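You operate a simulated robot arm through the tools that you are given. There is no shell and no other tool.

The job below is to be done with a simulated robot arm. You get a single attempt, and the scene is never put back.

TASK
Put the film brake on and set it to 12 newtons.
Fine: the nut is under the clear cover, close it again; leave the machine locked off.

Only the result counts: the job must be done as asked and must still hold three seconds after the hand-in. Knocking over, shifting, dropping, spilling or breaking anything else fails it. A push-on lid holds only when it is set on centred and level and pressed home; a screw cap is set on level and turned clockwise until tight.

THE ROBOT
A 7-joint arm with a two-finger parallel gripper, fixed in place. Base frame: the origin is on the floor under the middle of its stand, x ahead of it, y to its left, z up. Units: mm, degrees, N and s.
With the tool pointing down near the work surface it reaches from about 300 to 860 mm from the base axis. Its first joint turns from -143.0 to 143.0 degrees. Payload 3 kg.
The TCP is the grasp point between the finger pads, 30 mm short of the fingertips. In the tool frame z runs along the fingers and y along their closing line. Largest opening 94 mm; finger width 28, thickness 10; the body of the gripper, 50 by 96 mm, starts 55 mm behind the TCP.
Orientation is that of the tool frame in the base frame, as a unit quaternion [x, y, z, w]. With the fingers straight down and closing along the base's y, the tool's x points along the base's -x, its y along +y and its z along -z.

THE INTERFACE
- The arm moves only by the tool nudge_tool. Its argument "steps" is a list of rows, each a list of 3 entries, a list of its own where there are three numbers: the shift along the base's x, y, z in m, then the turn, a rotation vector about the base's x, y, z in degrees, then the gripper command, from -1 (fully open) to 1 (shut), values between in proportion. In form: [[[tx, ty, tz], [wx, wy, wz], gripper], ...]. A call has 1 to 20 rows; each row is the pose to reach, as a shift and turn from the pose commanded when the call began. Each row takes 0.2 s and may step no farther than 50 mm and 8.6 degrees from the row before; otherwise, or with a gripper value out of range, the whole call is refused. A pose out of reach is approached as far as the arm can. The call stops where the force on the tool passes 50 N (or 10 N more than at its start, if that is more) or the arm is blocked; 0.2 s more then pass. Each finger travels about 72 mm/s and halts on what it meets, pressing with about 29 N; the grip force reading is that of the motor and also rises with nothing between the fingers. The clock runs only during rows and for 0.2 s after the last one: add rows that repeat a pose to give the fingers time. It gives the time, the measured TCP pose, the force on the tool (base axes), the opening and the grip force at its end, in the units of the frame above (readings bear some noise), with the torque about the TCP (base axes, N m) and any sound that the robot's microphone picked up.
- Cameras (640 x 400 px; columns grow to the right, rows downward): "scene" is fixed at [47.6, 499.3, 1709.5]; the picture's right is [-0.54, -0.84, 0.00], its down [-0.58, 0.37, -0.73] and it looks along [0.61, -0.39, -0.69] (base axes); focal length 360 px, centre (320, 200). "wrist" rides on the gripper at [76, 14, -103] in the tool frame; the picture's right is [-0.18, 0.98, 0.00], its down [-0.75, -0.14, -0.64] and it looks along [-0.63, -0.12, 0.77] (tool axes); focal length 243 px, centre (320, 200). There is no depth. A picture from a camera that has moved, and an enlarged one, comes with that camera's place and axes in the base frame and with its lens.
- snapshot(camera): a new picture of that camera. No time passes.
- close_up(camera, box): a new picture of the part [left, top, right, bottom] of that camera's present view, enlarged. No time passes.
- hand_in(): hands the job in; it is judged then, once.

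Places have to be worked out from the pictures, the camera data and where the tool is seen. Open the gripper and draw the arm clear of the work before you hand the job in, unless the task says otherwise.

The tools are called by a JSON object that holds its "name" and its "arguments". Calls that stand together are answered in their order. nudge_tool: Moves the arm, as the interface text tells. Its arguments: {"type":"object","properties":{"steps":{"type":"array"}},"required":["steps"]} The other tools are called the same way: snapshot (camera) takes a picture; close_up (camera, box) takes an enlarged picture of a part of a camera's view; hand_in () hands the job in.

At the start:

```text
clock: 0.0
tool_pos: [610.5, -92.8, 1191.1]
ee_rot: [0.0, 1.0, 0.0, 0.0]
contact_force: [0.6, 0.3, -0.6]
ft_torque: [0.0, 0.0, 0.03]
width: 94.1
grip_force: 0.0
```

scene: 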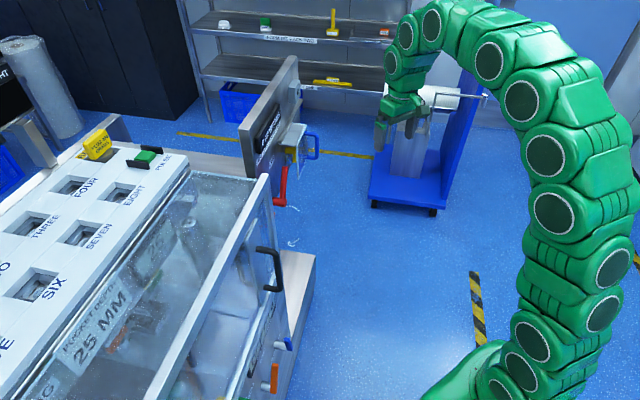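
wrist: 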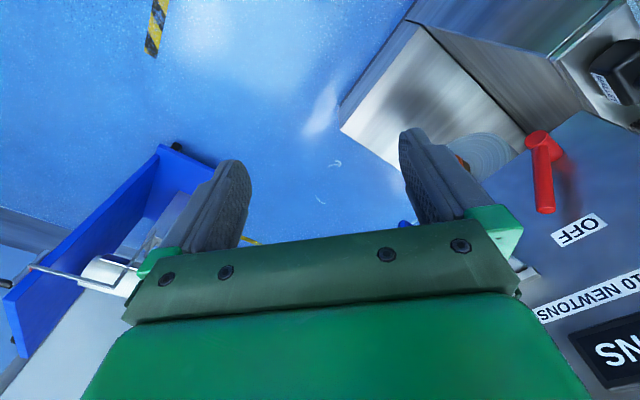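

I start by looking closely at the scene: there is a machine with a panel on the left (film brake?), a red handle, a blue-handled cover and a label plate. I enlarge the parts of interest.

{"name": "close_up", "arguments": {"camera": "scene", "box": [220, 50, 340, 220]}}

{"name": "close_up", "arguments": {"camera": "wrist", "box": [440, 80, 640, 400]}}

{"name": "close_up", "arguments": {"camera": "scene", "box": [0, 100, 320, 400]}}

{"name": "close_up", "arguments": {"camera": "scene", "box": [340, 60, 520, 230]}}

```text
2.35 times, centred on (280, 135) of scene
camera zoom: at [47.6, 499.3, 1709.5], right [-0.54, -0.84, 0.0], down [-0.58, 0.37, -0.73], along [0.61, -0.39, -0.69], focal length 848 px, centre (414, 353)
```

zoom: 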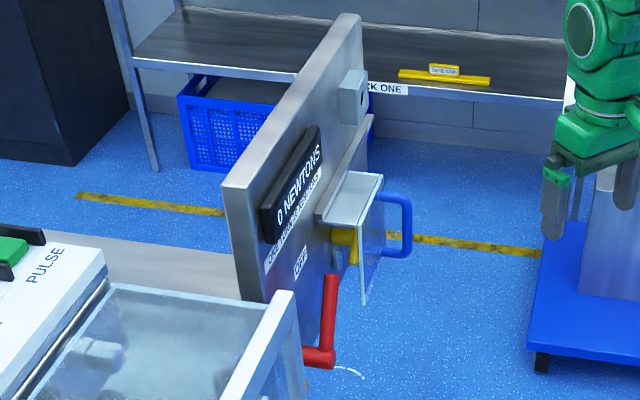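

```text
1.25 times, centred on (540, 240) of wrist
camera zoom: at [534.2, -78.5, 1293.1], right [0.18, 0.98, 0.0], down [0.75, -0.14, 0.64], along [0.63, -0.12, -0.77], focal length 303 px, centre (45, 150)
```

zoom: 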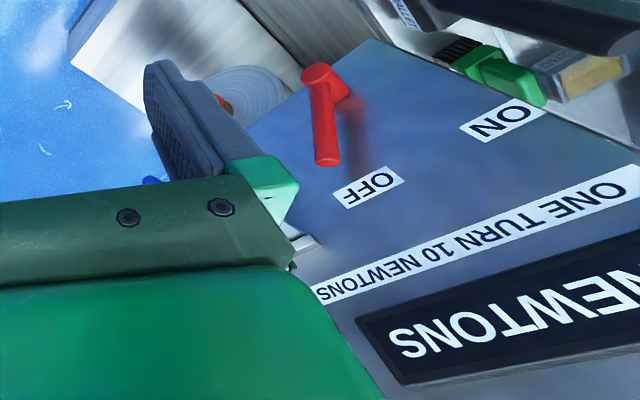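

```text
1.33 times, centred on (160, 250) of scene
camera zoom: at [47.6, 499.3, 1709.5], right [-0.54, -0.84, 0.0], down [-0.58, 0.37, -0.73], along [0.61, -0.39, -0.69], focal length 481 px, centre (533, 133)
```

zoom: 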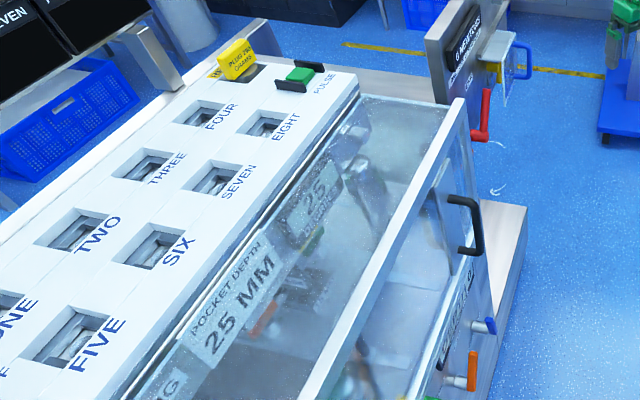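

```text
2.35 times, centred on (430, 145) of scene
camera zoom: at [47.6, 499.3, 1709.5], right [-0.54, -0.84, 0.0], down [-0.58, 0.37, -0.73], along [0.61, -0.39, -0.69], focal length 848 px, centre (61, 329)
```

zoom: 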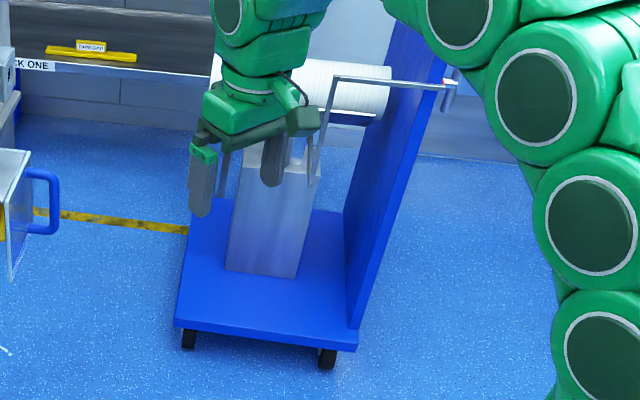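

The panel with the read-out, red lever and clear cover needs a better look, as do the shelf and the other labels ("locked off" may need a lock). I take more enlarged views.

{"name": "close_up", "arguments": {"camera": "scene", "box": [240, 90, 330, 150]}}

{"name": "close_up", "arguments": {"camera": "scene", "box": [240, 140, 330, 220]}}

{"name": "close_up", "arguments": {"camera": "scene", "box": [200, 0, 400, 110]}}

{"name": "close_up", "arguments": {"camera": "scene", "box": [0, 50, 200, 190]}}

{"name": "close_up", "arguments": {"camera": "scene", "box": [180, 230, 320, 400]}}

{"name": "close_up", "arguments": {"camera": "wrist", "box": [540, 0, 640, 150]}}

```text
6.67 times, centred on (285, 120) of scene
camera zoom: at [47.6, 499.3, 1709.5], right [-0.54, -0.84, 0.0], down [-0.58, 0.37, -0.73], along [0.61, -0.39, -0.69], focal length 2404 px, centre (553, 733)
```

zoom: 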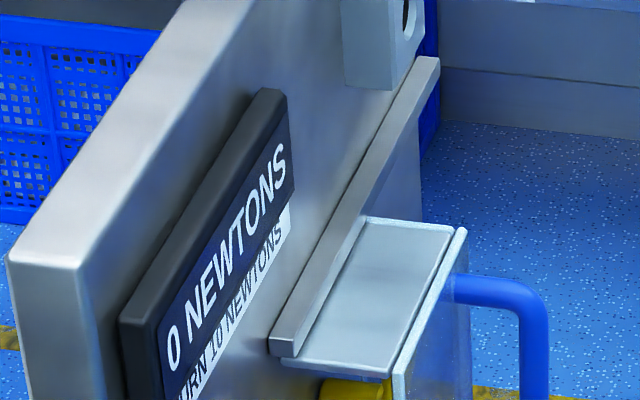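

```text
5.00 times, centred on (285, 180) of scene
camera zoom: at [47.6, 499.3, 1709.5], right [-0.54, -0.84, 0.0], down [-0.58, 0.37, -0.73], along [0.61, -0.39, -0.69], focal length 1803 px, centre (495, 300)
```

zoom: 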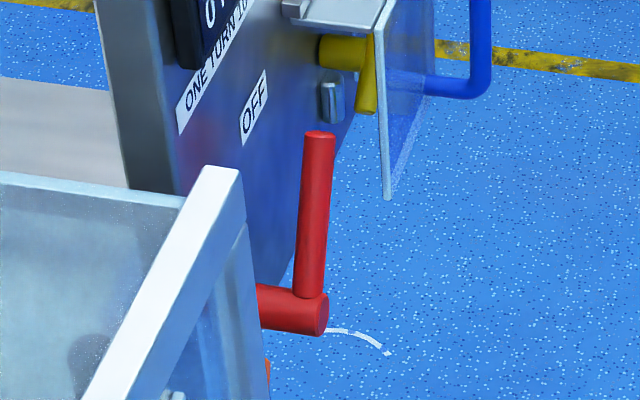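

```text
3.20 times, centred on (300, 55) of scene
camera zoom: at [47.6, 499.3, 1709.5], right [-0.54, -0.84, 0.0], down [-0.58, 0.37, -0.73], along [0.61, -0.39, -0.69], focal length 1154 px, centre (384, 664)
```

zoom: 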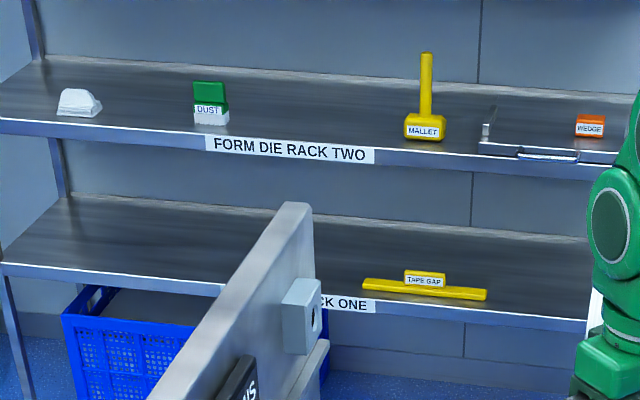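

```text
2.86 times, centred on (100, 120) of scene
camera zoom: at [47.6, 499.3, 1709.5], right [-0.54, -0.84, 0.0], down [-0.58, 0.37, -0.73], along [0.61, -0.39, -0.69], focal length 1030 px, centre (949, 429)
```

zoom: 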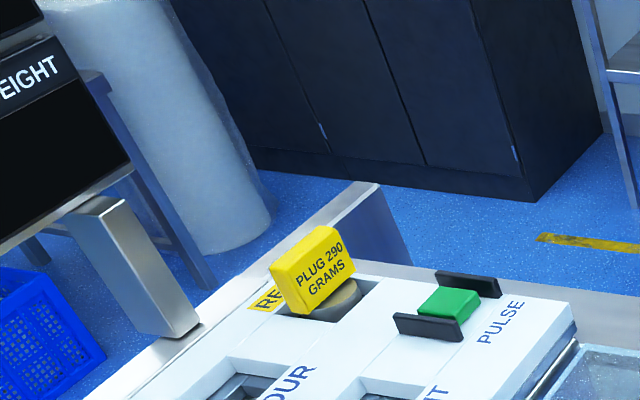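

```text
2.35 times, centred on (250, 315) of scene
camera zoom: at [47.6, 499.3, 1709.5], right [-0.54, -0.84, 0.0], down [-0.58, 0.37, -0.73], along [0.61, -0.39, -0.69], focal length 848 px, centre (485, -71)
```

zoom: 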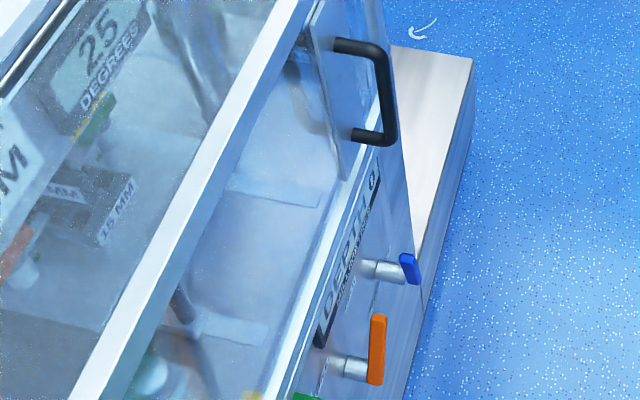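

```text
2.67 times, centred on (590, 75) of wrist
camera zoom: at [534.2, -78.5, 1293.1], right [0.18, 0.98, 0.0], down [0.75, -0.14, 0.64], along [0.63, -0.12, -0.77], focal length 647 px, centre (-400, 533)
```

zoom: 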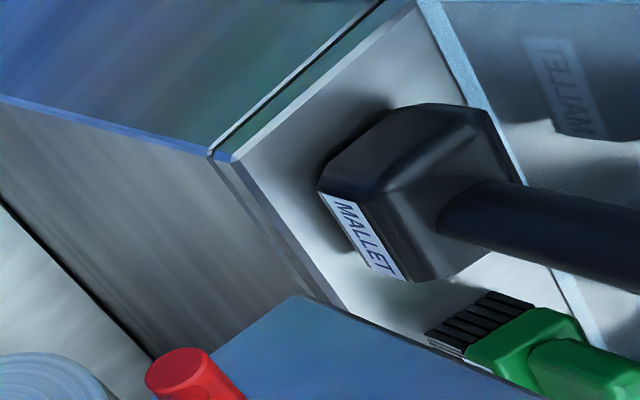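

Triangulating from both cameras: lever tip ≈ (779,150,1075), lever hub ≈ (739,191,984), OFF label ≈ (794,180,1095); the panel seems vertical with normal ≈ (-0.73,-0.68,0). I yaw the tool 42.5° in place so the wrist camera faces the panel.

{"name": "nudge_tool", "arguments": {"steps": [[[0, 0, 0], [0, 0, 8.5], -1], [[0, 0, 0], [0, 0, 17], -1], [[0, 0, 0], [0, 0, 25.5], -1], [[0, 0, 0], [0, 0, 34], -1], [[0, 0, 0], [0, 0, 42.5], -1], [[0, 0, 0], [0, 0, 42.5], -1]]}}

{"name": "snapshot", "arguments": {"camera": "wrist"}}

{"name": "snapshot", "arguments": {"camera": "scene"}}

```text
clock: 1.4
tool_pos: [610.7, -91.4, 1190.3]
ee_rot: [-0.364, 0.932, 0.0, 0.0]
contact_force: [-0.2, -0.3, 0.2]
ft_torque: [0.0, 0.01, 0.0]
width: 94.1
grip_force: 0.1
```

```text
taken
camera wrist: at [544.8, -134.1, 1292.9], right [-0.53, 0.85, 0.0], down [0.65, 0.41, 0.64], along [0.54, 0.34, -0.77], focal length 243 px, centre (320, 200)
```

wrist: 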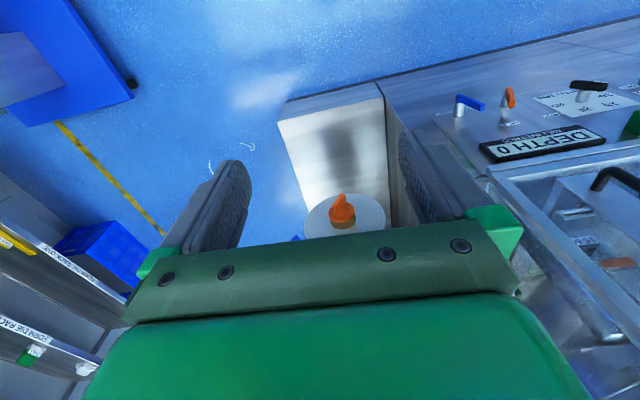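

```text
taken
```

scene: 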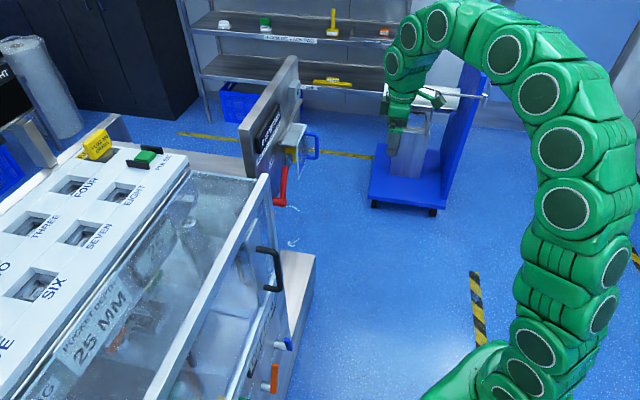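

The yaw worked; I see an orange knob on a disc below. Now I pitch the tool forward by about 40° while rising 80 mm, so that the wrist camera looks squarely at the panel.

{"name": "nudge_tool", "arguments": {"steps": [[[0, 0, 0.02], [5.4, -5.9, 0], -1], [[0, 0, 0.04], [10.8, -11.8, 0], -1], [[0, 0, 0.06], [16.2, -17.7, 0], -1], [[0, 0, 0.08], [21.6, -23.6, 0], -1], [[0, 0, 0.08], [27, -29.5, 0], -1], [[0, 0, 0.08], [27, -29.5, 0], -1]]}}

{"name": "snapshot", "arguments": {"camera": "wrist"}}

{"name": "snapshot", "arguments": {"camera": "scene"}}

```text
clock: 2.8
tool_pos: [611.5, -91.5, 1270.9]
ee_rot: [-0.341, 0.876, 0.124, 0.319]
contact_force: [-0.1, 0.4, 0.6]
ft_torque: [-0.01, 0.05, 0.0]
width: 94.1
grip_force: 0.0
```

```text
taken
camera wrist: at [509.3, -165.1, 1300.0], right [-0.56, 0.82, 0.12], down [0.22, 0.01, 0.98], along [0.8, 0.57, -0.18], focal length 243 px, centre (320, 200)
```

wrist: 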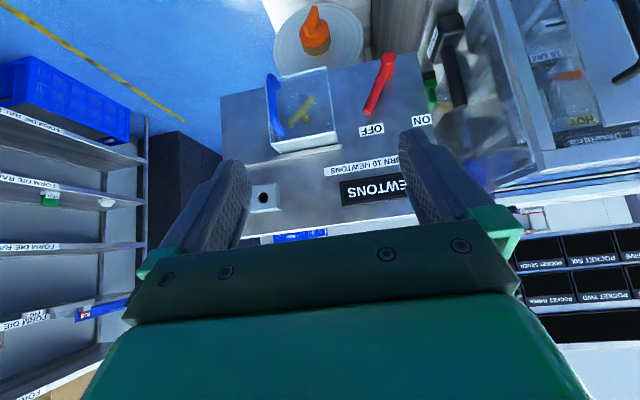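

```text
taken
```

scene: 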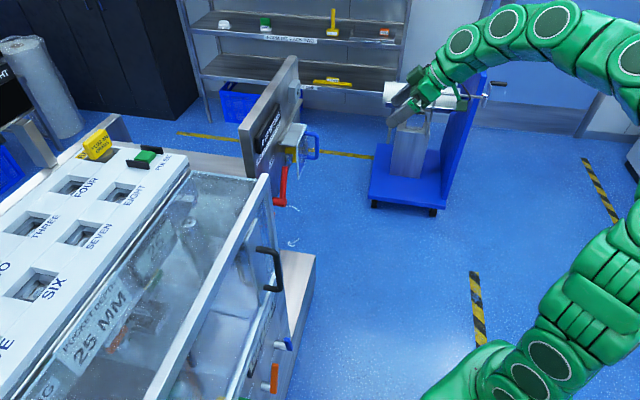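

Now the panel is visible (upside down). I enlarge each part: cover with yellow wing nut, lever, labels, the grey block at upper right, and the orange knob on a disc.

{"name": "close_up", "arguments": {"camera": "wrist", "box": [200, 50, 440, 215]}}

{"name": "close_up", "arguments": {"camera": "wrist", "box": [255, 60, 345, 155]}}

{"name": "close_up", "arguments": {"camera": "wrist", "box": [265, 0, 400, 80]}}

{"name": "close_up", "arguments": {"camera": "wrist", "box": [240, 170, 340, 245]}}

{"name": "close_up", "arguments": {"camera": "wrist", "box": [420, 0, 640, 160]}}

```text
2.42 times, centred on (320, 132) of wrist
camera zoom: at [509.3, -165.1, 1300.0], right [-0.56, 0.82, 0.12], down [0.22, 0.01, 0.98], along [0.8, 0.57, -0.18], focal length 588 px, centre (320, 364)
```

zoom: 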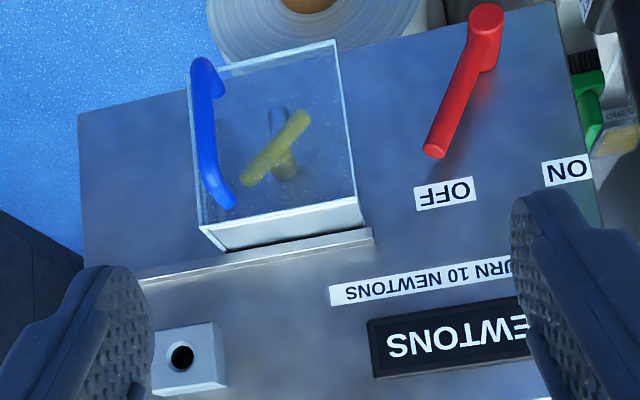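

```text
4.21 times, centred on (300, 108) of wrist
camera zoom: at [509.3, -165.1, 1300.0], right [-0.56, 0.82, 0.12], down [0.22, 0.01, 0.98], along [0.8, 0.57, -0.18], focal length 1022 px, centre (404, 590)
```

zoom: 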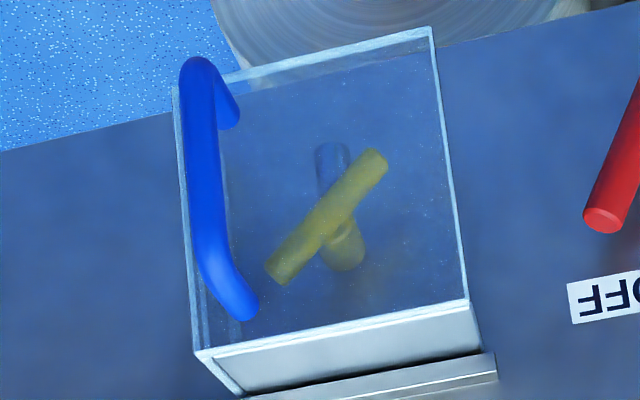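

```text
4.74 times, centred on (332, 40) of wrist
camera zoom: at [509.3, -165.1, 1300.0], right [-0.56, 0.82, 0.12], down [0.22, 0.01, 0.98], along [0.8, 0.57, -0.18], focal length 1150 px, centre (261, 958)
```

zoom: 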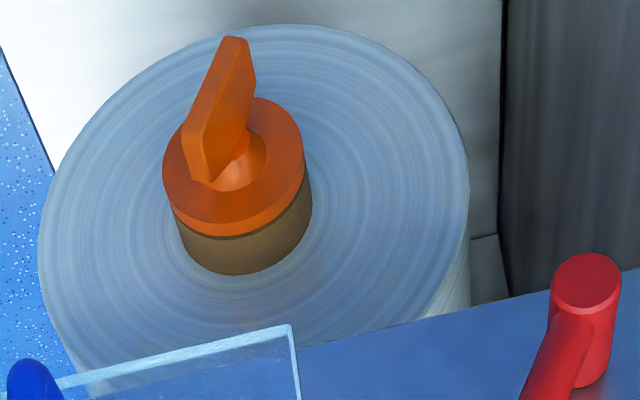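

```text
5.33 times, centred on (290, 208) of wrist
camera zoom: at [509.3, -165.1, 1300.0], right [-0.56, 0.82, 0.12], down [0.22, 0.01, 0.98], along [0.8, 0.57, -0.18], focal length 1294 px, centre (480, 160)
```

zoom: 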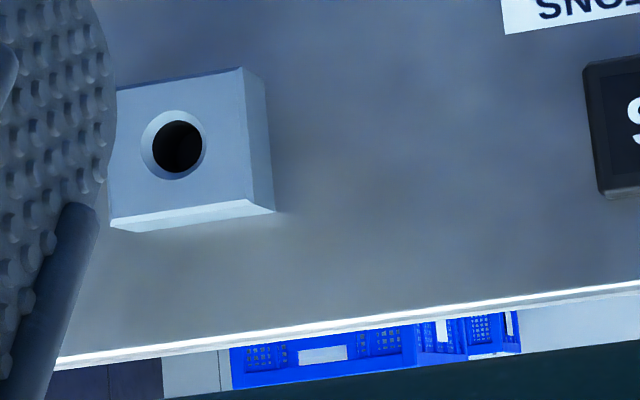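

```text
2.50 times, centred on (530, 80) of wrist
camera zoom: at [509.3, -165.1, 1300.0], right [-0.56, 0.82, 0.12], down [0.22, 0.01, 0.98], along [0.8, 0.57, -0.18], focal length 606 px, centre (-205, 500)
```

zoom: 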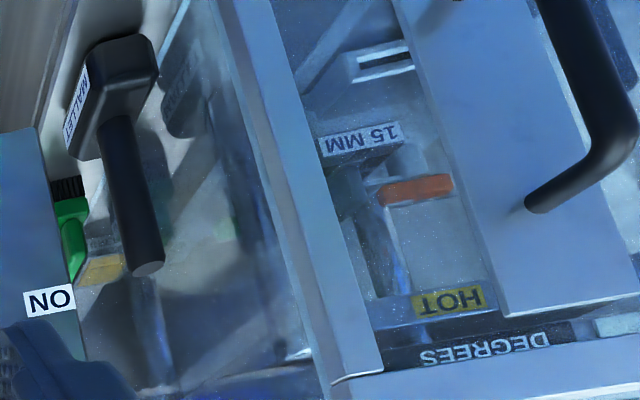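

The cover is a clear box hinged at its top with a blue handle; the yellow wing-type nut is under it, and the red lever stands at OFF. I look around more for anything that means "locked off" on the machine.

{"name": "close_up", "arguments": {"camera": "scene", "box": [140, 180, 320, 300]}}

{"name": "close_up", "arguments": {"camera": "scene", "box": [60, 280, 320, 400]}}

{"name": "close_up", "arguments": {"camera": "scene", "box": [0, 180, 180, 400]}}

{"name": "close_up", "arguments": {"camera": "wrist", "box": [440, 180, 640, 340]}}

{"name": "close_up", "arguments": {"camera": "scene", "box": [370, 60, 500, 220]}}

```text
3.33 times, centred on (230, 240) of scene
camera zoom: at [47.6, 499.3, 1709.5], right [-0.54, -0.84, 0.0], down [-0.58, 0.37, -0.73], along [0.61, -0.39, -0.69], focal length 1202 px, centre (620, 67)
```

zoom: 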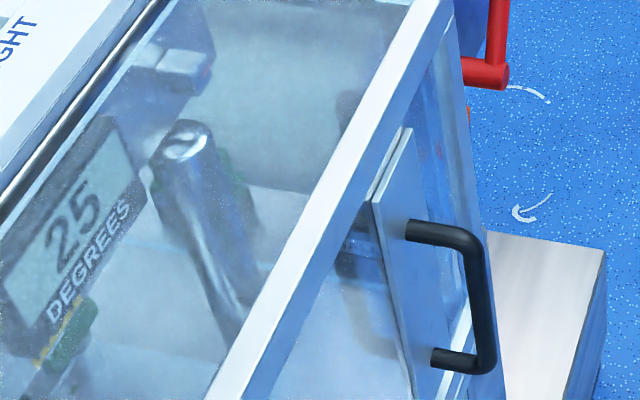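

```text
2.46 times, centred on (190, 340) of scene
camera zoom: at [47.6, 499.3, 1709.5], right [-0.54, -0.84, 0.0], down [-0.58, 0.37, -0.73], along [0.61, -0.39, -0.69], focal length 888 px, centre (640, -145)
```

zoom: 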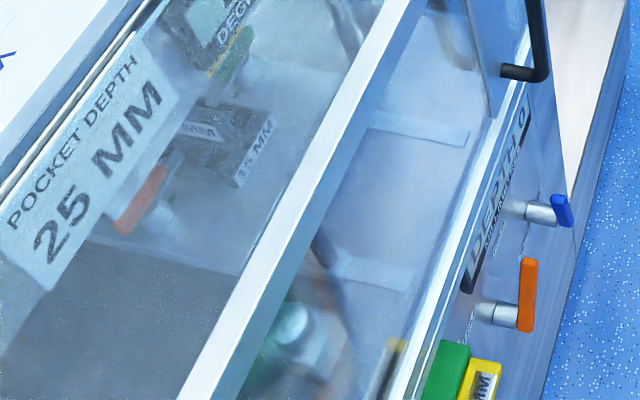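

```text
1.82 times, centred on (90, 290) of scene
camera zoom: at [47.6, 499.3, 1709.5], right [-0.54, -0.84, 0.0], down [-0.58, 0.37, -0.73], along [0.61, -0.39, -0.69], focal length 656 px, centre (738, 36)
```

zoom: 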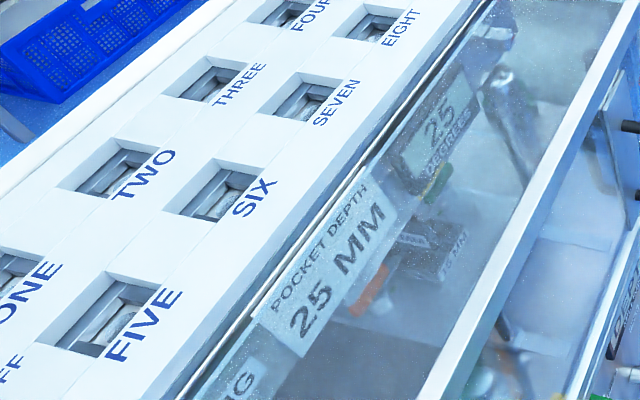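

```text
2.50 times, centred on (540, 260) of wrist
camera zoom: at [509.3, -165.1, 1300.0], right [-0.56, 0.82, 0.12], down [0.22, 0.01, 0.98], along [0.8, 0.57, -0.18], focal length 606 px, centre (-230, 50)
```

zoom: 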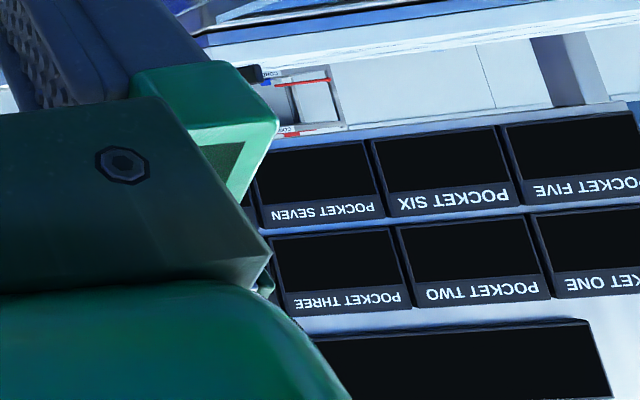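

```text
2.50 times, centred on (435, 140) of scene
camera zoom: at [47.6, 499.3, 1709.5], right [-0.54, -0.84, 0.0], down [-0.58, 0.37, -0.73], along [0.61, -0.39, -0.69], focal length 901 px, centre (32, 350)
```

zoom: 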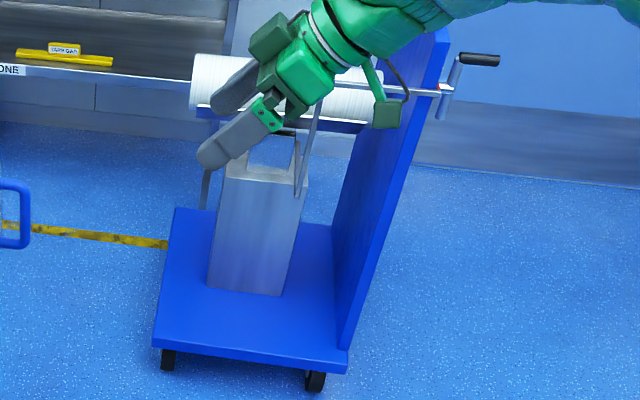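

Nothing clearly marked as a lock yet. I yaw the tool further left (in place, high above things) to look along the machine front.

{"name": "nudge_tool", "arguments": {"steps": [[[0, 0, 0], [0, 0, 8.5], -1], [[0, 0, 0], [0, 0, 17], -1], [[0, 0, 0], [0, 0, 25.5], -1], [[0, 0, 0], [0, 0, 34], -1], [[0, 0, 0], [0, 0, 42.5], -1], [[0, 0, 0], [0, 0, 51], -1], [[0, 0, 0], [0, 0, 51], -1]]}}

{"name": "snapshot", "arguments": {"camera": "wrist"}}

```text
clock: 4.4
tool_pos: [611.9, -92.8, 1261.6]
ee_rot: [0.685, -0.643, -0.249, -0.234]
contact_force: [0.3, 0.3, -0.3]
ft_torque: [0.0, -0.03, 0.05]
width: 93.9
grip_force: 0.1
out of reach, approached as far as the arm can: row 6, 7
```

```text
taken
camera wrist: at [604.5, -217.1, 1291.5], right [-0.99, 0.08, 0.12], down [0.13, 0.17, 0.98], along [0.06, 0.98, -0.18], focal length 243 px, centre (320, 200)
```

wrist: 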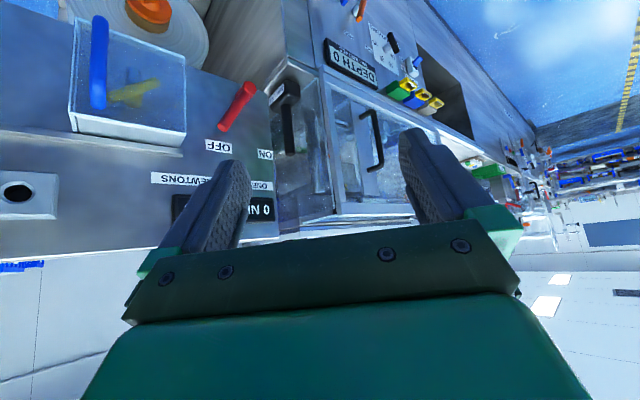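

I enlarge the machine front in this view to look for a lock or isolator.

{"name": "close_up", "arguments": {"camera": "wrist", "box": [310, 0, 480, 170]}}

{"name": "close_up", "arguments": {"camera": "wrist", "box": [440, 90, 640, 230]}}

{"name": "close_up", "arguments": {"camera": "wrist", "box": [0, 0, 290, 250]}}

{"name": "close_up", "arguments": {"camera": "wrist", "box": [260, 50, 420, 230]}}

```text
2.35 times, centred on (395, 85) of wrist
camera zoom: at [604.5, -217.1, 1291.5], right [-0.99, 0.08, 0.12], down [0.13, 0.17, 0.98], along [0.06, 0.98, -0.18], focal length 571 px, centre (144, 471)
```

zoom: 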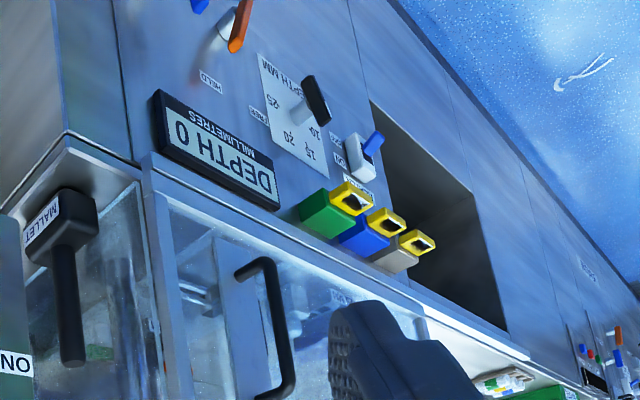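

```text
2.86 times, centred on (540, 160) of wrist
camera zoom: at [604.5, -217.1, 1291.5], right [-0.99, 0.08, 0.12], down [0.13, 0.17, 0.98], along [0.06, 0.98, -0.18], focal length 693 px, centre (-309, 314)
```

zoom: 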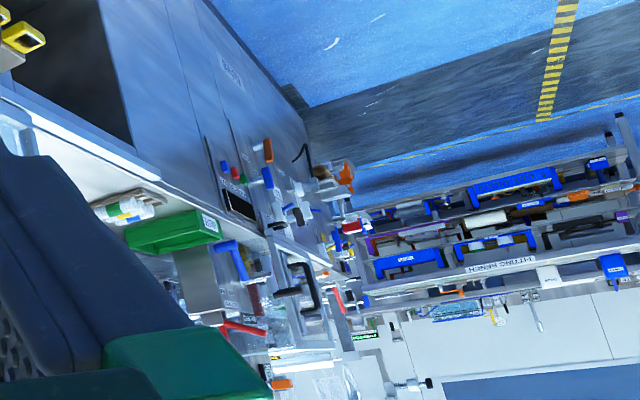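

```text
1.60 times, centred on (145, 125) of wrist
camera zoom: at [604.5, -217.1, 1291.5], right [-0.99, 0.08, 0.12], down [0.13, 0.17, 0.98], along [0.06, 0.98, -0.18], focal length 388 px, centre (600, 320)
```

zoom: 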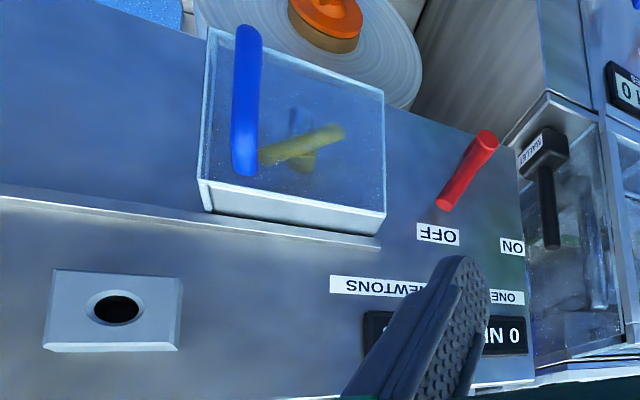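

```text
2.22 times, centred on (340, 140) of wrist
camera zoom: at [604.5, -217.1, 1291.5], right [-0.99, 0.08, 0.12], down [0.13, 0.17, 0.98], along [0.06, 0.98, -0.18], focal length 539 px, centre (276, 333)
```

zoom: 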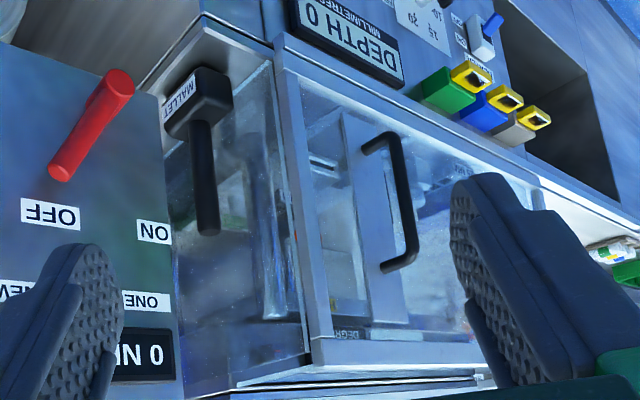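

There are three coloured blocks with yellow ends and a blue toggle; I zoom in to read their labels.

{"name": "close_up", "arguments": {"camera": "wrist", "box": [365, 20, 455, 120]}}

{"name": "close_up", "arguments": {"camera": "wrist", "box": [320, 0, 420, 80]}}

{"name": "close_up", "arguments": {"camera": "wrist", "box": [500, 130, 570, 210]}}

{"name": "close_up", "arguments": {"camera": "scene", "box": [180, 340, 300, 400]}}

```text
4.00 times, centred on (410, 70) of wrist
camera zoom: at [604.5, -217.1, 1291.5], right [-0.99, 0.08, 0.12], down [0.13, 0.17, 0.98], along [0.06, 0.98, -0.18], focal length 970 px, centre (-40, 720)
```

zoom: 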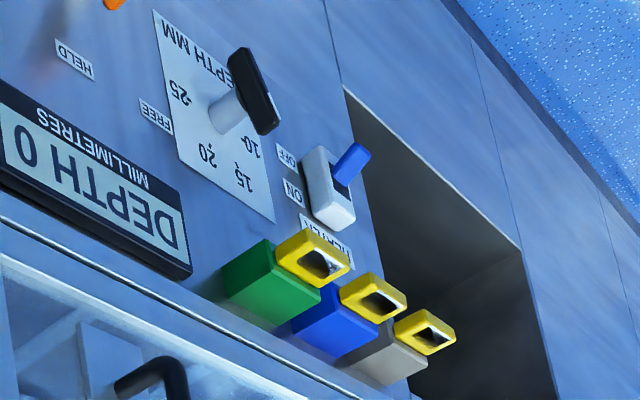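

```text
5.00 times, centred on (370, 40) of wrist
camera zoom: at [604.5, -217.1, 1291.5], right [-0.99, 0.08, 0.12], down [0.13, 0.17, 0.98], along [0.06, 0.98, -0.18], focal length 1213 px, centre (70, 1000)
```

zoom: 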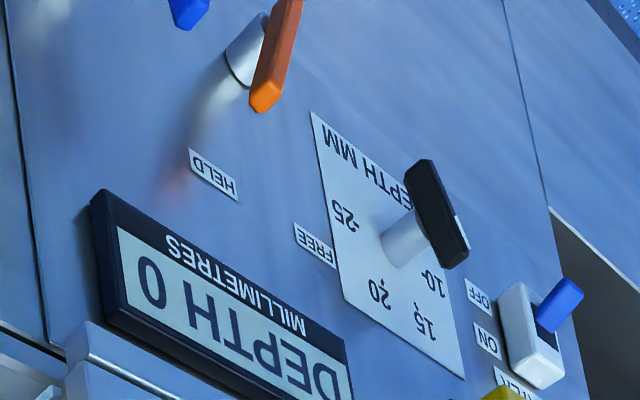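

```text
5.00 times, centred on (535, 170) of wrist
camera zoom: at [604.5, -217.1, 1291.5], right [-0.99, 0.08, 0.12], down [0.13, 0.17, 0.98], along [0.06, 0.98, -0.18], focal length 1213 px, centre (-755, 350)
```

zoom: 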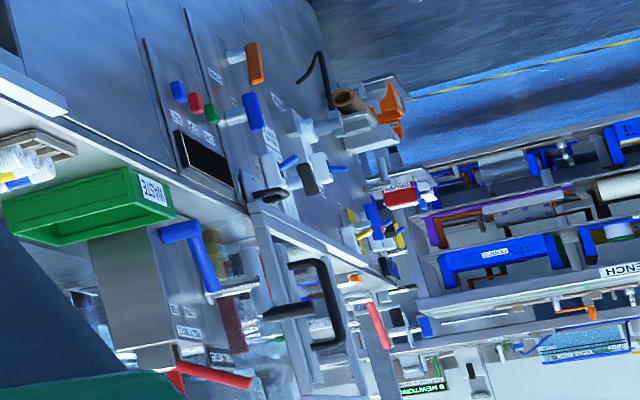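

```text
5.33 times, centred on (240, 370) of scene
camera zoom: at [47.6, 499.3, 1709.5], right [-0.54, -0.84, 0.0], down [-0.58, 0.37, -0.73], along [0.61, -0.39, -0.69], focal length 1923 px, centre (747, -707)
```

zoom: 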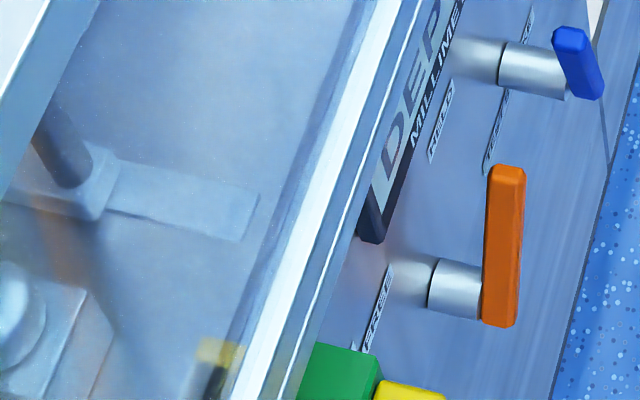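

The nearby controls (HELD/FREE, DEPTH, HEATER ON/OFF) belong to other stations; the machine runs on to the left. I go back to the panel-facing yaw while sliding left along the machine front, well clear of it, to look for the main isolator/lock.

{"name": "nudge_tool", "arguments": {"steps": [[[0, 0, 0.01], [0, 0, -8.5], -1], [[0, 0, 0.01], [0, 0, -17], -1], [[0, 0, 0.01], [0, 0, -25.5], -1], [[0, 0, 0.01], [0, 0, -34], -1], [[0, 0, 0.01], [0, 0, -42.5], -1], [[0, 0, 0.01], [0, 0, -51], -1], [[-0.034, 0.036, 0.01], [0, 0, -51], -1], [[-0.068, 0.072, 0.01], [0, 0, -51], -1], [[-0.102, 0.108, 0.01], [0, 0, -51], -1], [[-0.136, 0.144, 0.01], [0, 0, -51], -1], [[-0.17, 0.18, 0.01], [0, 0, -51], -1], [[-0.204, 0.216, 0.01], [0, 0, -51], -1], [[-0.238, 0.252, 0.01], [0, 0, -51], -1], [[-0.238, 0.252, 0.01], [0, 0, -51], -1]]}}

{"name": "snapshot", "arguments": {"camera": "wrist"}}

```text
clock: 7.4
tool_pos: [373.2, 161.2, 1272.8]
ee_rot: [-0.34, 0.876, 0.123, 0.319]
contact_force: [0.1, -1.2, 0.3]
ft_torque: [0.06, 0.0, -0.03]
width: 94.0
grip_force: 0.0
```

```text
taken
camera wrist: at [271.3, 87.4, 1303.2], right [-0.56, 0.82, 0.12], down [0.22, 0.01, 0.98], along [0.8, 0.57, -0.18], focal length 243 px, centre (320, 200)
```

wrist: 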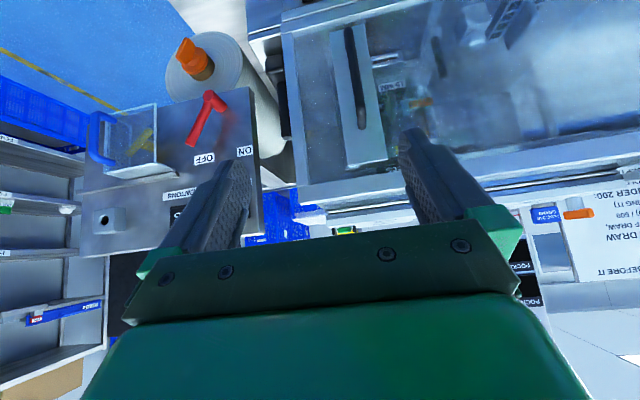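

From here I yaw left to look at the rest of the machine.

{"name": "nudge_tool", "arguments": {"steps": [[[0, 0, 0], [0, 0, 8.5], -1], [[0, 0, 0], [0, 0, 17], -1], [[0, 0, 0], [0, 0, 25.5], -1], [[0, 0, 0], [0, 0, 34], -1], [[0, 0, 0], [0, 0, 42.5], -1], [[0, 0, 0], [0, 0, 51], -1], [[0, 0, 0], [0, 0, 51], -1]]}}

{"name": "snapshot", "arguments": {"camera": "wrist"}}

{"name": "close_up", "arguments": {"camera": "wrist", "box": [400, 0, 640, 240]}}

{"name": "close_up", "arguments": {"camera": "wrist", "box": [200, 0, 440, 160]}}

```text
clock: 9.0
tool_pos: [371.7, 159.4, 1272.8]
ee_rot: [0.685, -0.644, -0.249, -0.235]
contact_force: [-0.3, 1.4, 0.2]
ft_torque: [-0.02, -0.01, -0.02]
width: 94.0
grip_force: 0.0
```

```text
taken
camera wrist: at [365.6, 34.6, 1301.4], right [-0.99, 0.08, 0.12], down [0.13, 0.17, 0.98], along [0.06, 0.98, -0.18], focal length 243 px, centre (320, 200)
```

wrist: 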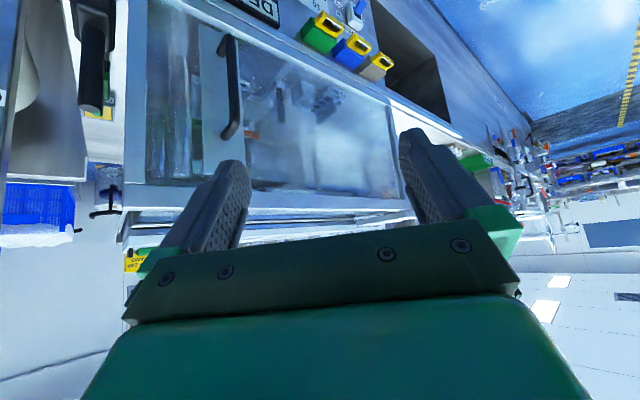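

```text
1.67 times, centred on (520, 120) of wrist
camera zoom: at [365.6, 34.6, 1301.4], right [-0.99, 0.08, 0.12], down [0.13, 0.17, 0.98], along [0.06, 0.98, -0.18], focal length 404 px, centre (-13, 333)
```

zoom: 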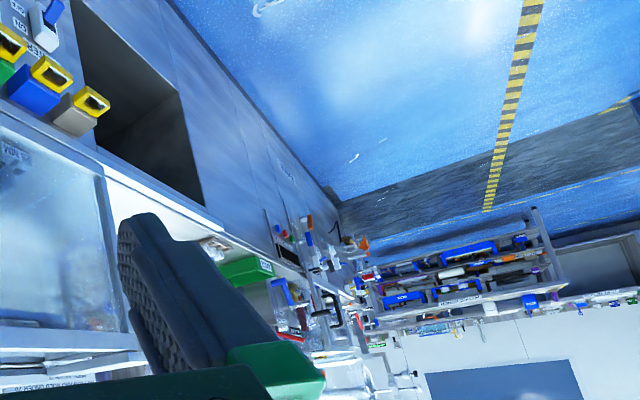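

```text
2.50 times, centred on (320, 80) of wrist
camera zoom: at [365.6, 34.6, 1301.4], right [-0.99, 0.08, 0.12], down [0.13, 0.17, 0.98], along [0.06, 0.98, -0.18], focal length 606 px, centre (320, 500)
```

zoom: 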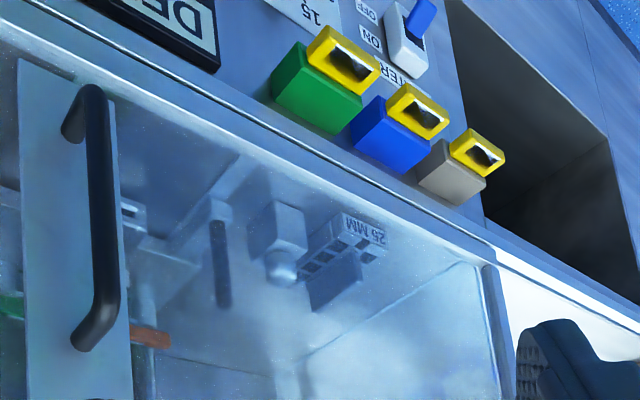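

The rest of the machine is far down the line. I enlarge that far area and what is visible behind the machine to see if a lock is fitted.

{"name": "close_up", "arguments": {"camera": "wrist", "box": [480, 110, 580, 220]}}

{"name": "close_up", "arguments": {"camera": "wrist", "box": [540, 120, 640, 220]}}

{"name": "close_up", "arguments": {"camera": "wrist", "box": [0, 80, 180, 280]}}

{"name": "snapshot", "arguments": {"camera": "scene"}}

```text
3.64 times, centred on (530, 165) of wrist
camera zoom: at [365.6, 34.6, 1301.4], right [-0.99, 0.08, 0.12], down [0.13, 0.17, 0.98], along [0.06, 0.98, -0.18], focal length 882 px, centre (-444, 327)
```

zoom: 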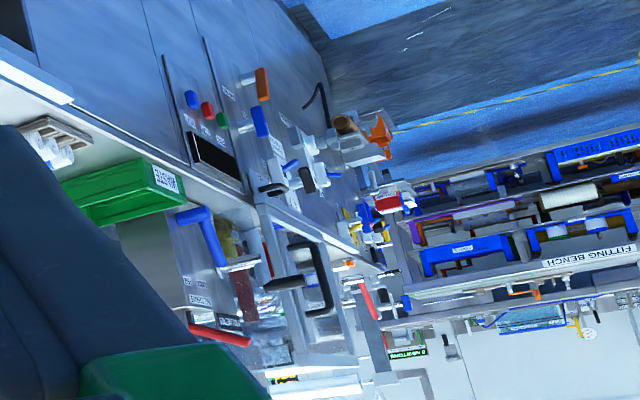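

```text
4.00 times, centred on (590, 170) of wrist
camera zoom: at [365.6, 34.6, 1301.4], right [-0.99, 0.08, 0.12], down [0.13, 0.17, 0.98], along [0.06, 0.98, -0.18], focal length 970 px, centre (-760, 320)
```

zoom: 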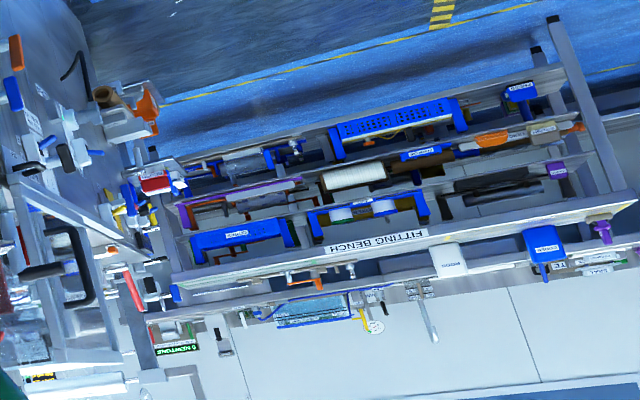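

```text
2.00 times, centred on (90, 180) of wrist
camera zoom: at [365.6, 34.6, 1301.4], right [-0.99, 0.08, 0.12], down [0.13, 0.17, 0.98], along [0.06, 0.98, -0.18], focal length 485 px, centre (780, 240)
```

zoom: 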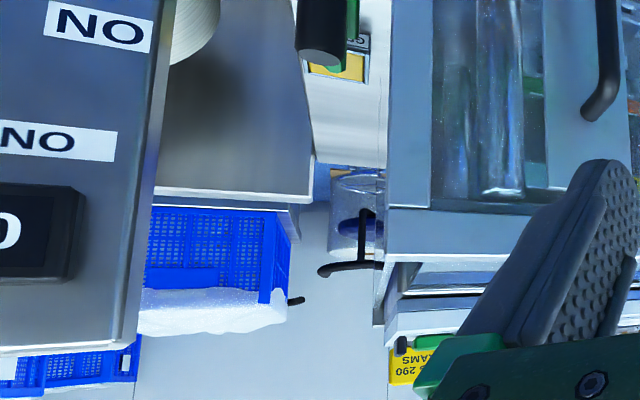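

```text
taken
```

scene: 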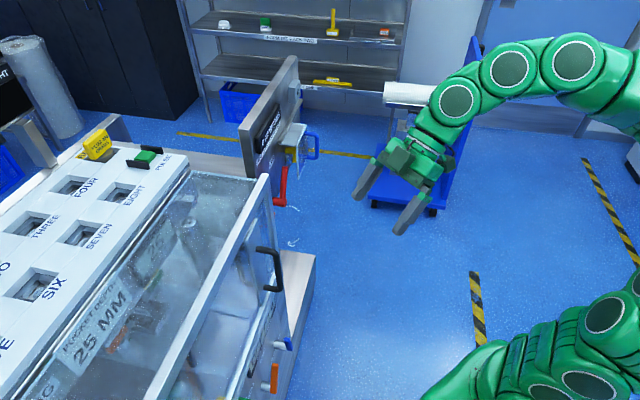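

The rest of the machine (and any isolator) is far out of reach, so the lock-off is simply to be left untouched. The panel frame works out as: plane ≈708 mm along d=(0.737,0.676), lever pivot at u≈358/z≈980, ON to the left, cover at u 470–590 on a long rail (looks like a sliding cover), nut at u≈530/z≈1045. I go back in front of the panel.

{"name": "nudge_tool", "arguments": {"steps": [[[0.03, -0.02, 0], [0, 0, -8.5], -1], [[0.06, -0.04, 0], [0, 0, -17], -1], [[0.09, -0.06, 0], [0, 0, -25.5], -1], [[0.12, -0.08, 0], [0, 0, -34], -1], [[0.15, -0.1, 0], [0, 0, -42.5], -1], [[0.18, -0.12, 0], [0, 0, -51], -1], [[0.21, -0.14, 0], [0, 0, -51], -1], [[0.24, -0.17, 0], [0, 0, -51], -1], [[0.24, -0.21, 0], [0, 0, -51], -1], [[0.24, -0.25, 0], [0, 0, -51], -1], [[0.24, -0.25, 0], [0, 0, -51], -1]]}}

```text
clock: 11.4
tool_pos: [612.0, -91.1, 1268.0]
ee_rot: [-0.341, 0.876, 0.124, 0.318]
contact_force: [0.7, -0.1, 0.4]
ft_torque: [-0.03, -0.01, -0.02]
width: 94.0
grip_force: 0.1
```

Now I pitch the tool the remaining 50° to point horizontally at the panel, lowering to the height of the nut, about 250 mm in front of the panel.

{"name": "nudge_tool", "arguments": {"steps": [[[0.013, 0.002, -0.032], [5.63, -6.14, 0], -1], [[0.026, 0.004, -0.064], [11.26, -12.28, 0], -1], [[0.039, 0.006, -0.096], [16.89, -18.42, 0], -1], [[0.052, 0.008, -0.128], [22.52, -24.56, 0], -1], [[0.065, 0.01, -0.16], [28.15, -30.7, 0], -1], [[0.078, 0.011, -0.19], [33.78, -36.87, 0], -1], [[0.078, 0.011, -0.19], [33.78, -36.87, 0], -1]]}}

{"name": "snapshot", "arguments": {"camera": "wrist"}}

{"name": "snapshot", "arguments": {"camera": "scene"}}

```text
clock: 13.0
tool_pos: [690.1, -80.8, 1079.5]
ee_rot: [-0.256, 0.659, 0.257, 0.659]
contact_force: [0.2, 0.9, 0.4]
ft_torque: [0.0, 0.01, 0.0]
width: 94.3
grip_force: 0.0
```

```text
taken
camera wrist: at [605.5, -140.0, 1003.1], right [-0.66, 0.72, 0.18], down [-0.38, -0.54, 0.75], along [0.64, 0.43, 0.63], focal length 243 px, centre (320, 200)
```

wrist: 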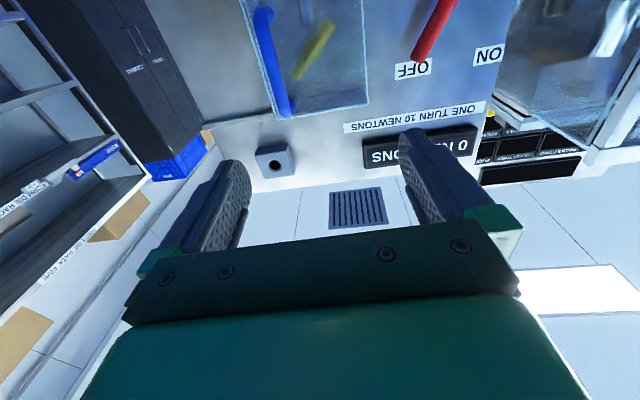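

```text
taken
```

scene: 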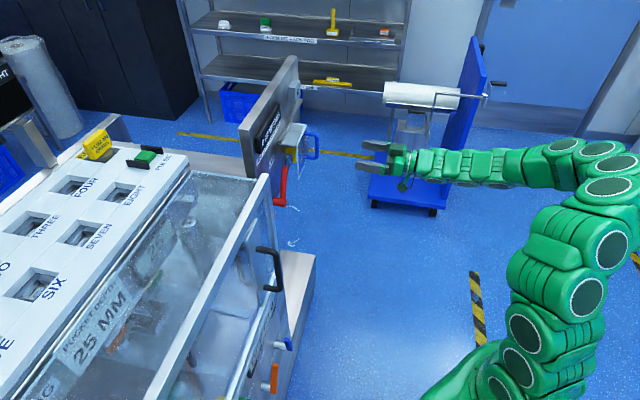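

The tool points horizontally at the panel. Before working I test how far the wrist can roll clockwise about the tool axis here in free space (needed for the nut), which also brings the camera around.

{"name": "nudge_tool", "arguments": {"steps": [[[0, 0, 0], [6.26, 5.74, 0], -1], [[0, 0, 0], [12.52, 11.48, 0], -1], [[0, 0, 0], [18.78, 17.22, 0], -1], [[0, 0, 0], [25.04, 22.96, 0], -1], [[0, 0, 0], [31.3, 28.7, 0], -1], [[0, 0, 0], [37.56, 34.44, 0], -1], [[0, 0, 0], [43.82, 40.18, 0], -1], [[0, 0, 0], [50.08, 45.92, 0], -1], [[0, 0, 0], [56.34, 51.66, 0], -1], [[0, 0, 0], [62.6, 57.4, 0], -1], [[0, 0, 0], [66.36, 60.8, 0], -1], [[0, 0, 0], [66.36, 60.8, 0], -1]]}}

{"name": "snapshot", "arguments": {"camera": "wrist"}}

```text
clock: 15.6
tool_pos: [691.6, -78.2, 1081.4]
ee_rot: [0.286, 0.647, 0.648, 0.284]
contact_force: [-0.3, -0.2, -0.6]
ft_torque: [-0.01, -0.04, -0.01]
width: 94.1
grip_force: 0.0
```

```text
taken
camera wrist: at [564.1, -92.9, 1095.9], right [0.13, -0.14, 0.98], down [0.04, -0.99, -0.14], along [0.99, 0.05, -0.12], focal length 243 px, centre (320, 200)
```

wrist: 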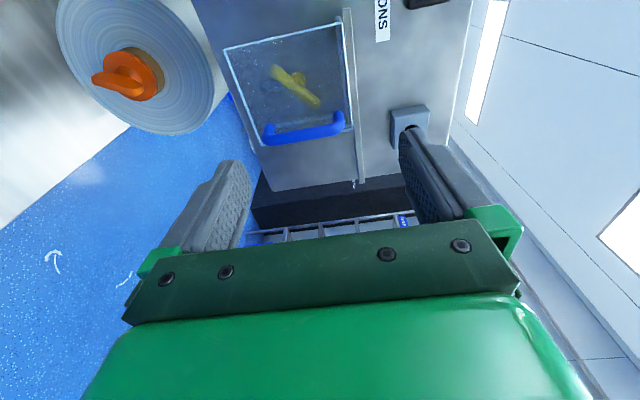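

Roll +90° is fine (the camera is now left of the tool). I continue to +170° to test the range and get an upright view.

{"name": "nudge_tool", "arguments": {"steps": [[[0, 0, 0], [6.26, 5.74, 0], -1], [[0, 0, 0], [12.52, 11.48, 0], -1], [[0, 0, 0], [18.78, 17.22, 0], -1], [[0, 0, 0], [25.04, 22.96, 0], -1], [[0, 0, 0], [31.3, 28.7, 0], -1], [[0, 0, 0], [37.56, 34.44, 0], -1], [[0, 0, 0], [43.82, 40.18, 0], -1], [[0, 0, 0], [50.08, 45.92, 0], -1], [[0, 0, 0], [56.34, 51.66, 0], -1], [[0, 0, 0], [62.6, 57.4, 0], -1], [[0, 0, 0], [66.36, 60.8, 0], -1], [[0, 0, 0], [66.36, 60.8, 0], -1]]}}

{"name": "snapshot", "arguments": {"camera": "wrist"}}

```text
clock: 18.2
tool_pos: [691.2, -79.4, 1081.5]
ee_rot: [0.659, 0.256, 0.659, -0.257]
contact_force: [-0.2, 0.6, -0.5]
ft_torque: [0.0, 0.01, -0.03]
width: 94.2
grip_force: 0.1
```

```text
taken
camera wrist: at [625.3, -159.3, 1157.7], right [0.66, -0.72, -0.18], down [-0.57, -0.33, -0.75], along [0.48, 0.61, -0.63], focal length 243 px, centre (320, 200)
```

wrist: 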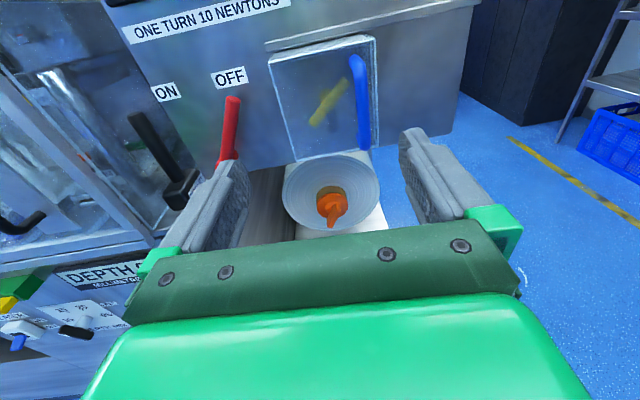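

Upright view now, roll +180° works. I enlarge the cover, rail and lever in this view.

{"name": "close_up", "arguments": {"camera": "wrist", "box": [250, 0, 410, 170]}}

{"name": "close_up", "arguments": {"camera": "wrist", "box": [260, 20, 390, 100]}}

{"name": "close_up", "arguments": {"camera": "wrist", "box": [120, 60, 260, 180]}}

```text
2.35 times, centred on (330, 85) of wrist
camera zoom: at [625.3, -159.3, 1157.7], right [0.66, -0.72, -0.18], down [-0.57, -0.33, -0.75], along [0.48, 0.61, -0.63], focal length 571 px, centre (296, 471)
```

zoom: 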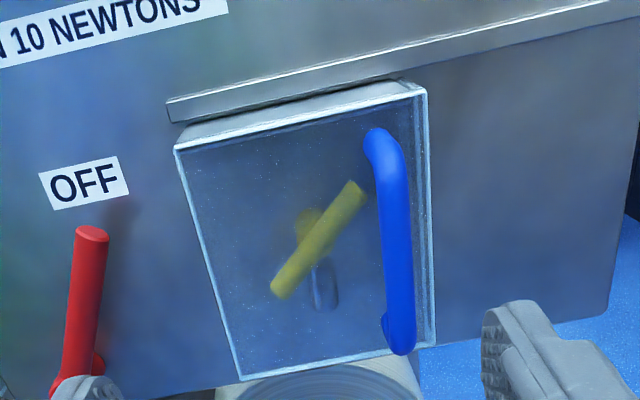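

```text
4.92 times, centred on (325, 60) of wrist
camera zoom: at [625.3, -159.3, 1157.7], right [0.66, -0.72, -0.18], down [-0.57, -0.33, -0.75], along [0.48, 0.61, -0.63], focal length 1194 px, centre (295, 889)
```

zoom: 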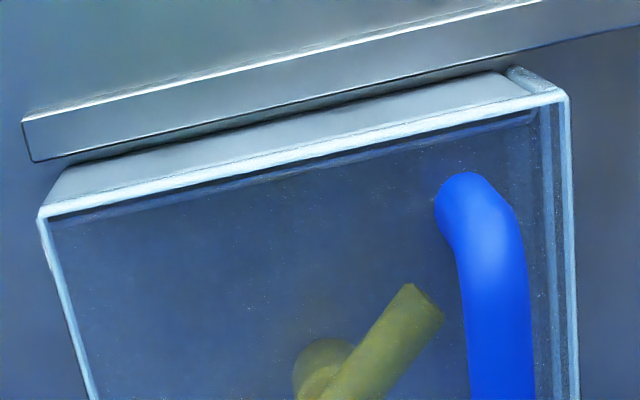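

```text
3.33 times, centred on (190, 120) of wrist
camera zoom: at [625.3, -159.3, 1157.7], right [0.66, -0.72, -0.18], down [-0.57, -0.33, -0.75], along [0.48, 0.61, -0.63], focal length 809 px, centre (753, 467)
```

zoom: 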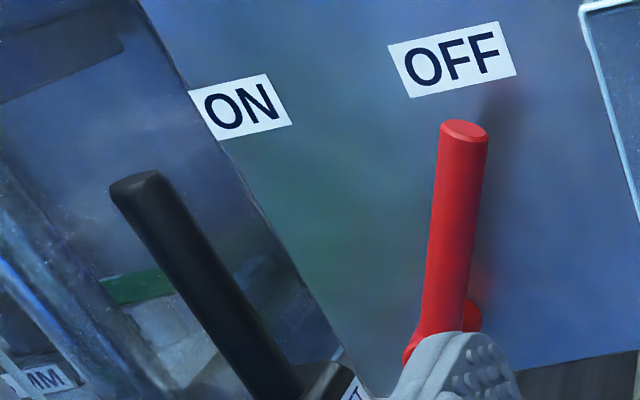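

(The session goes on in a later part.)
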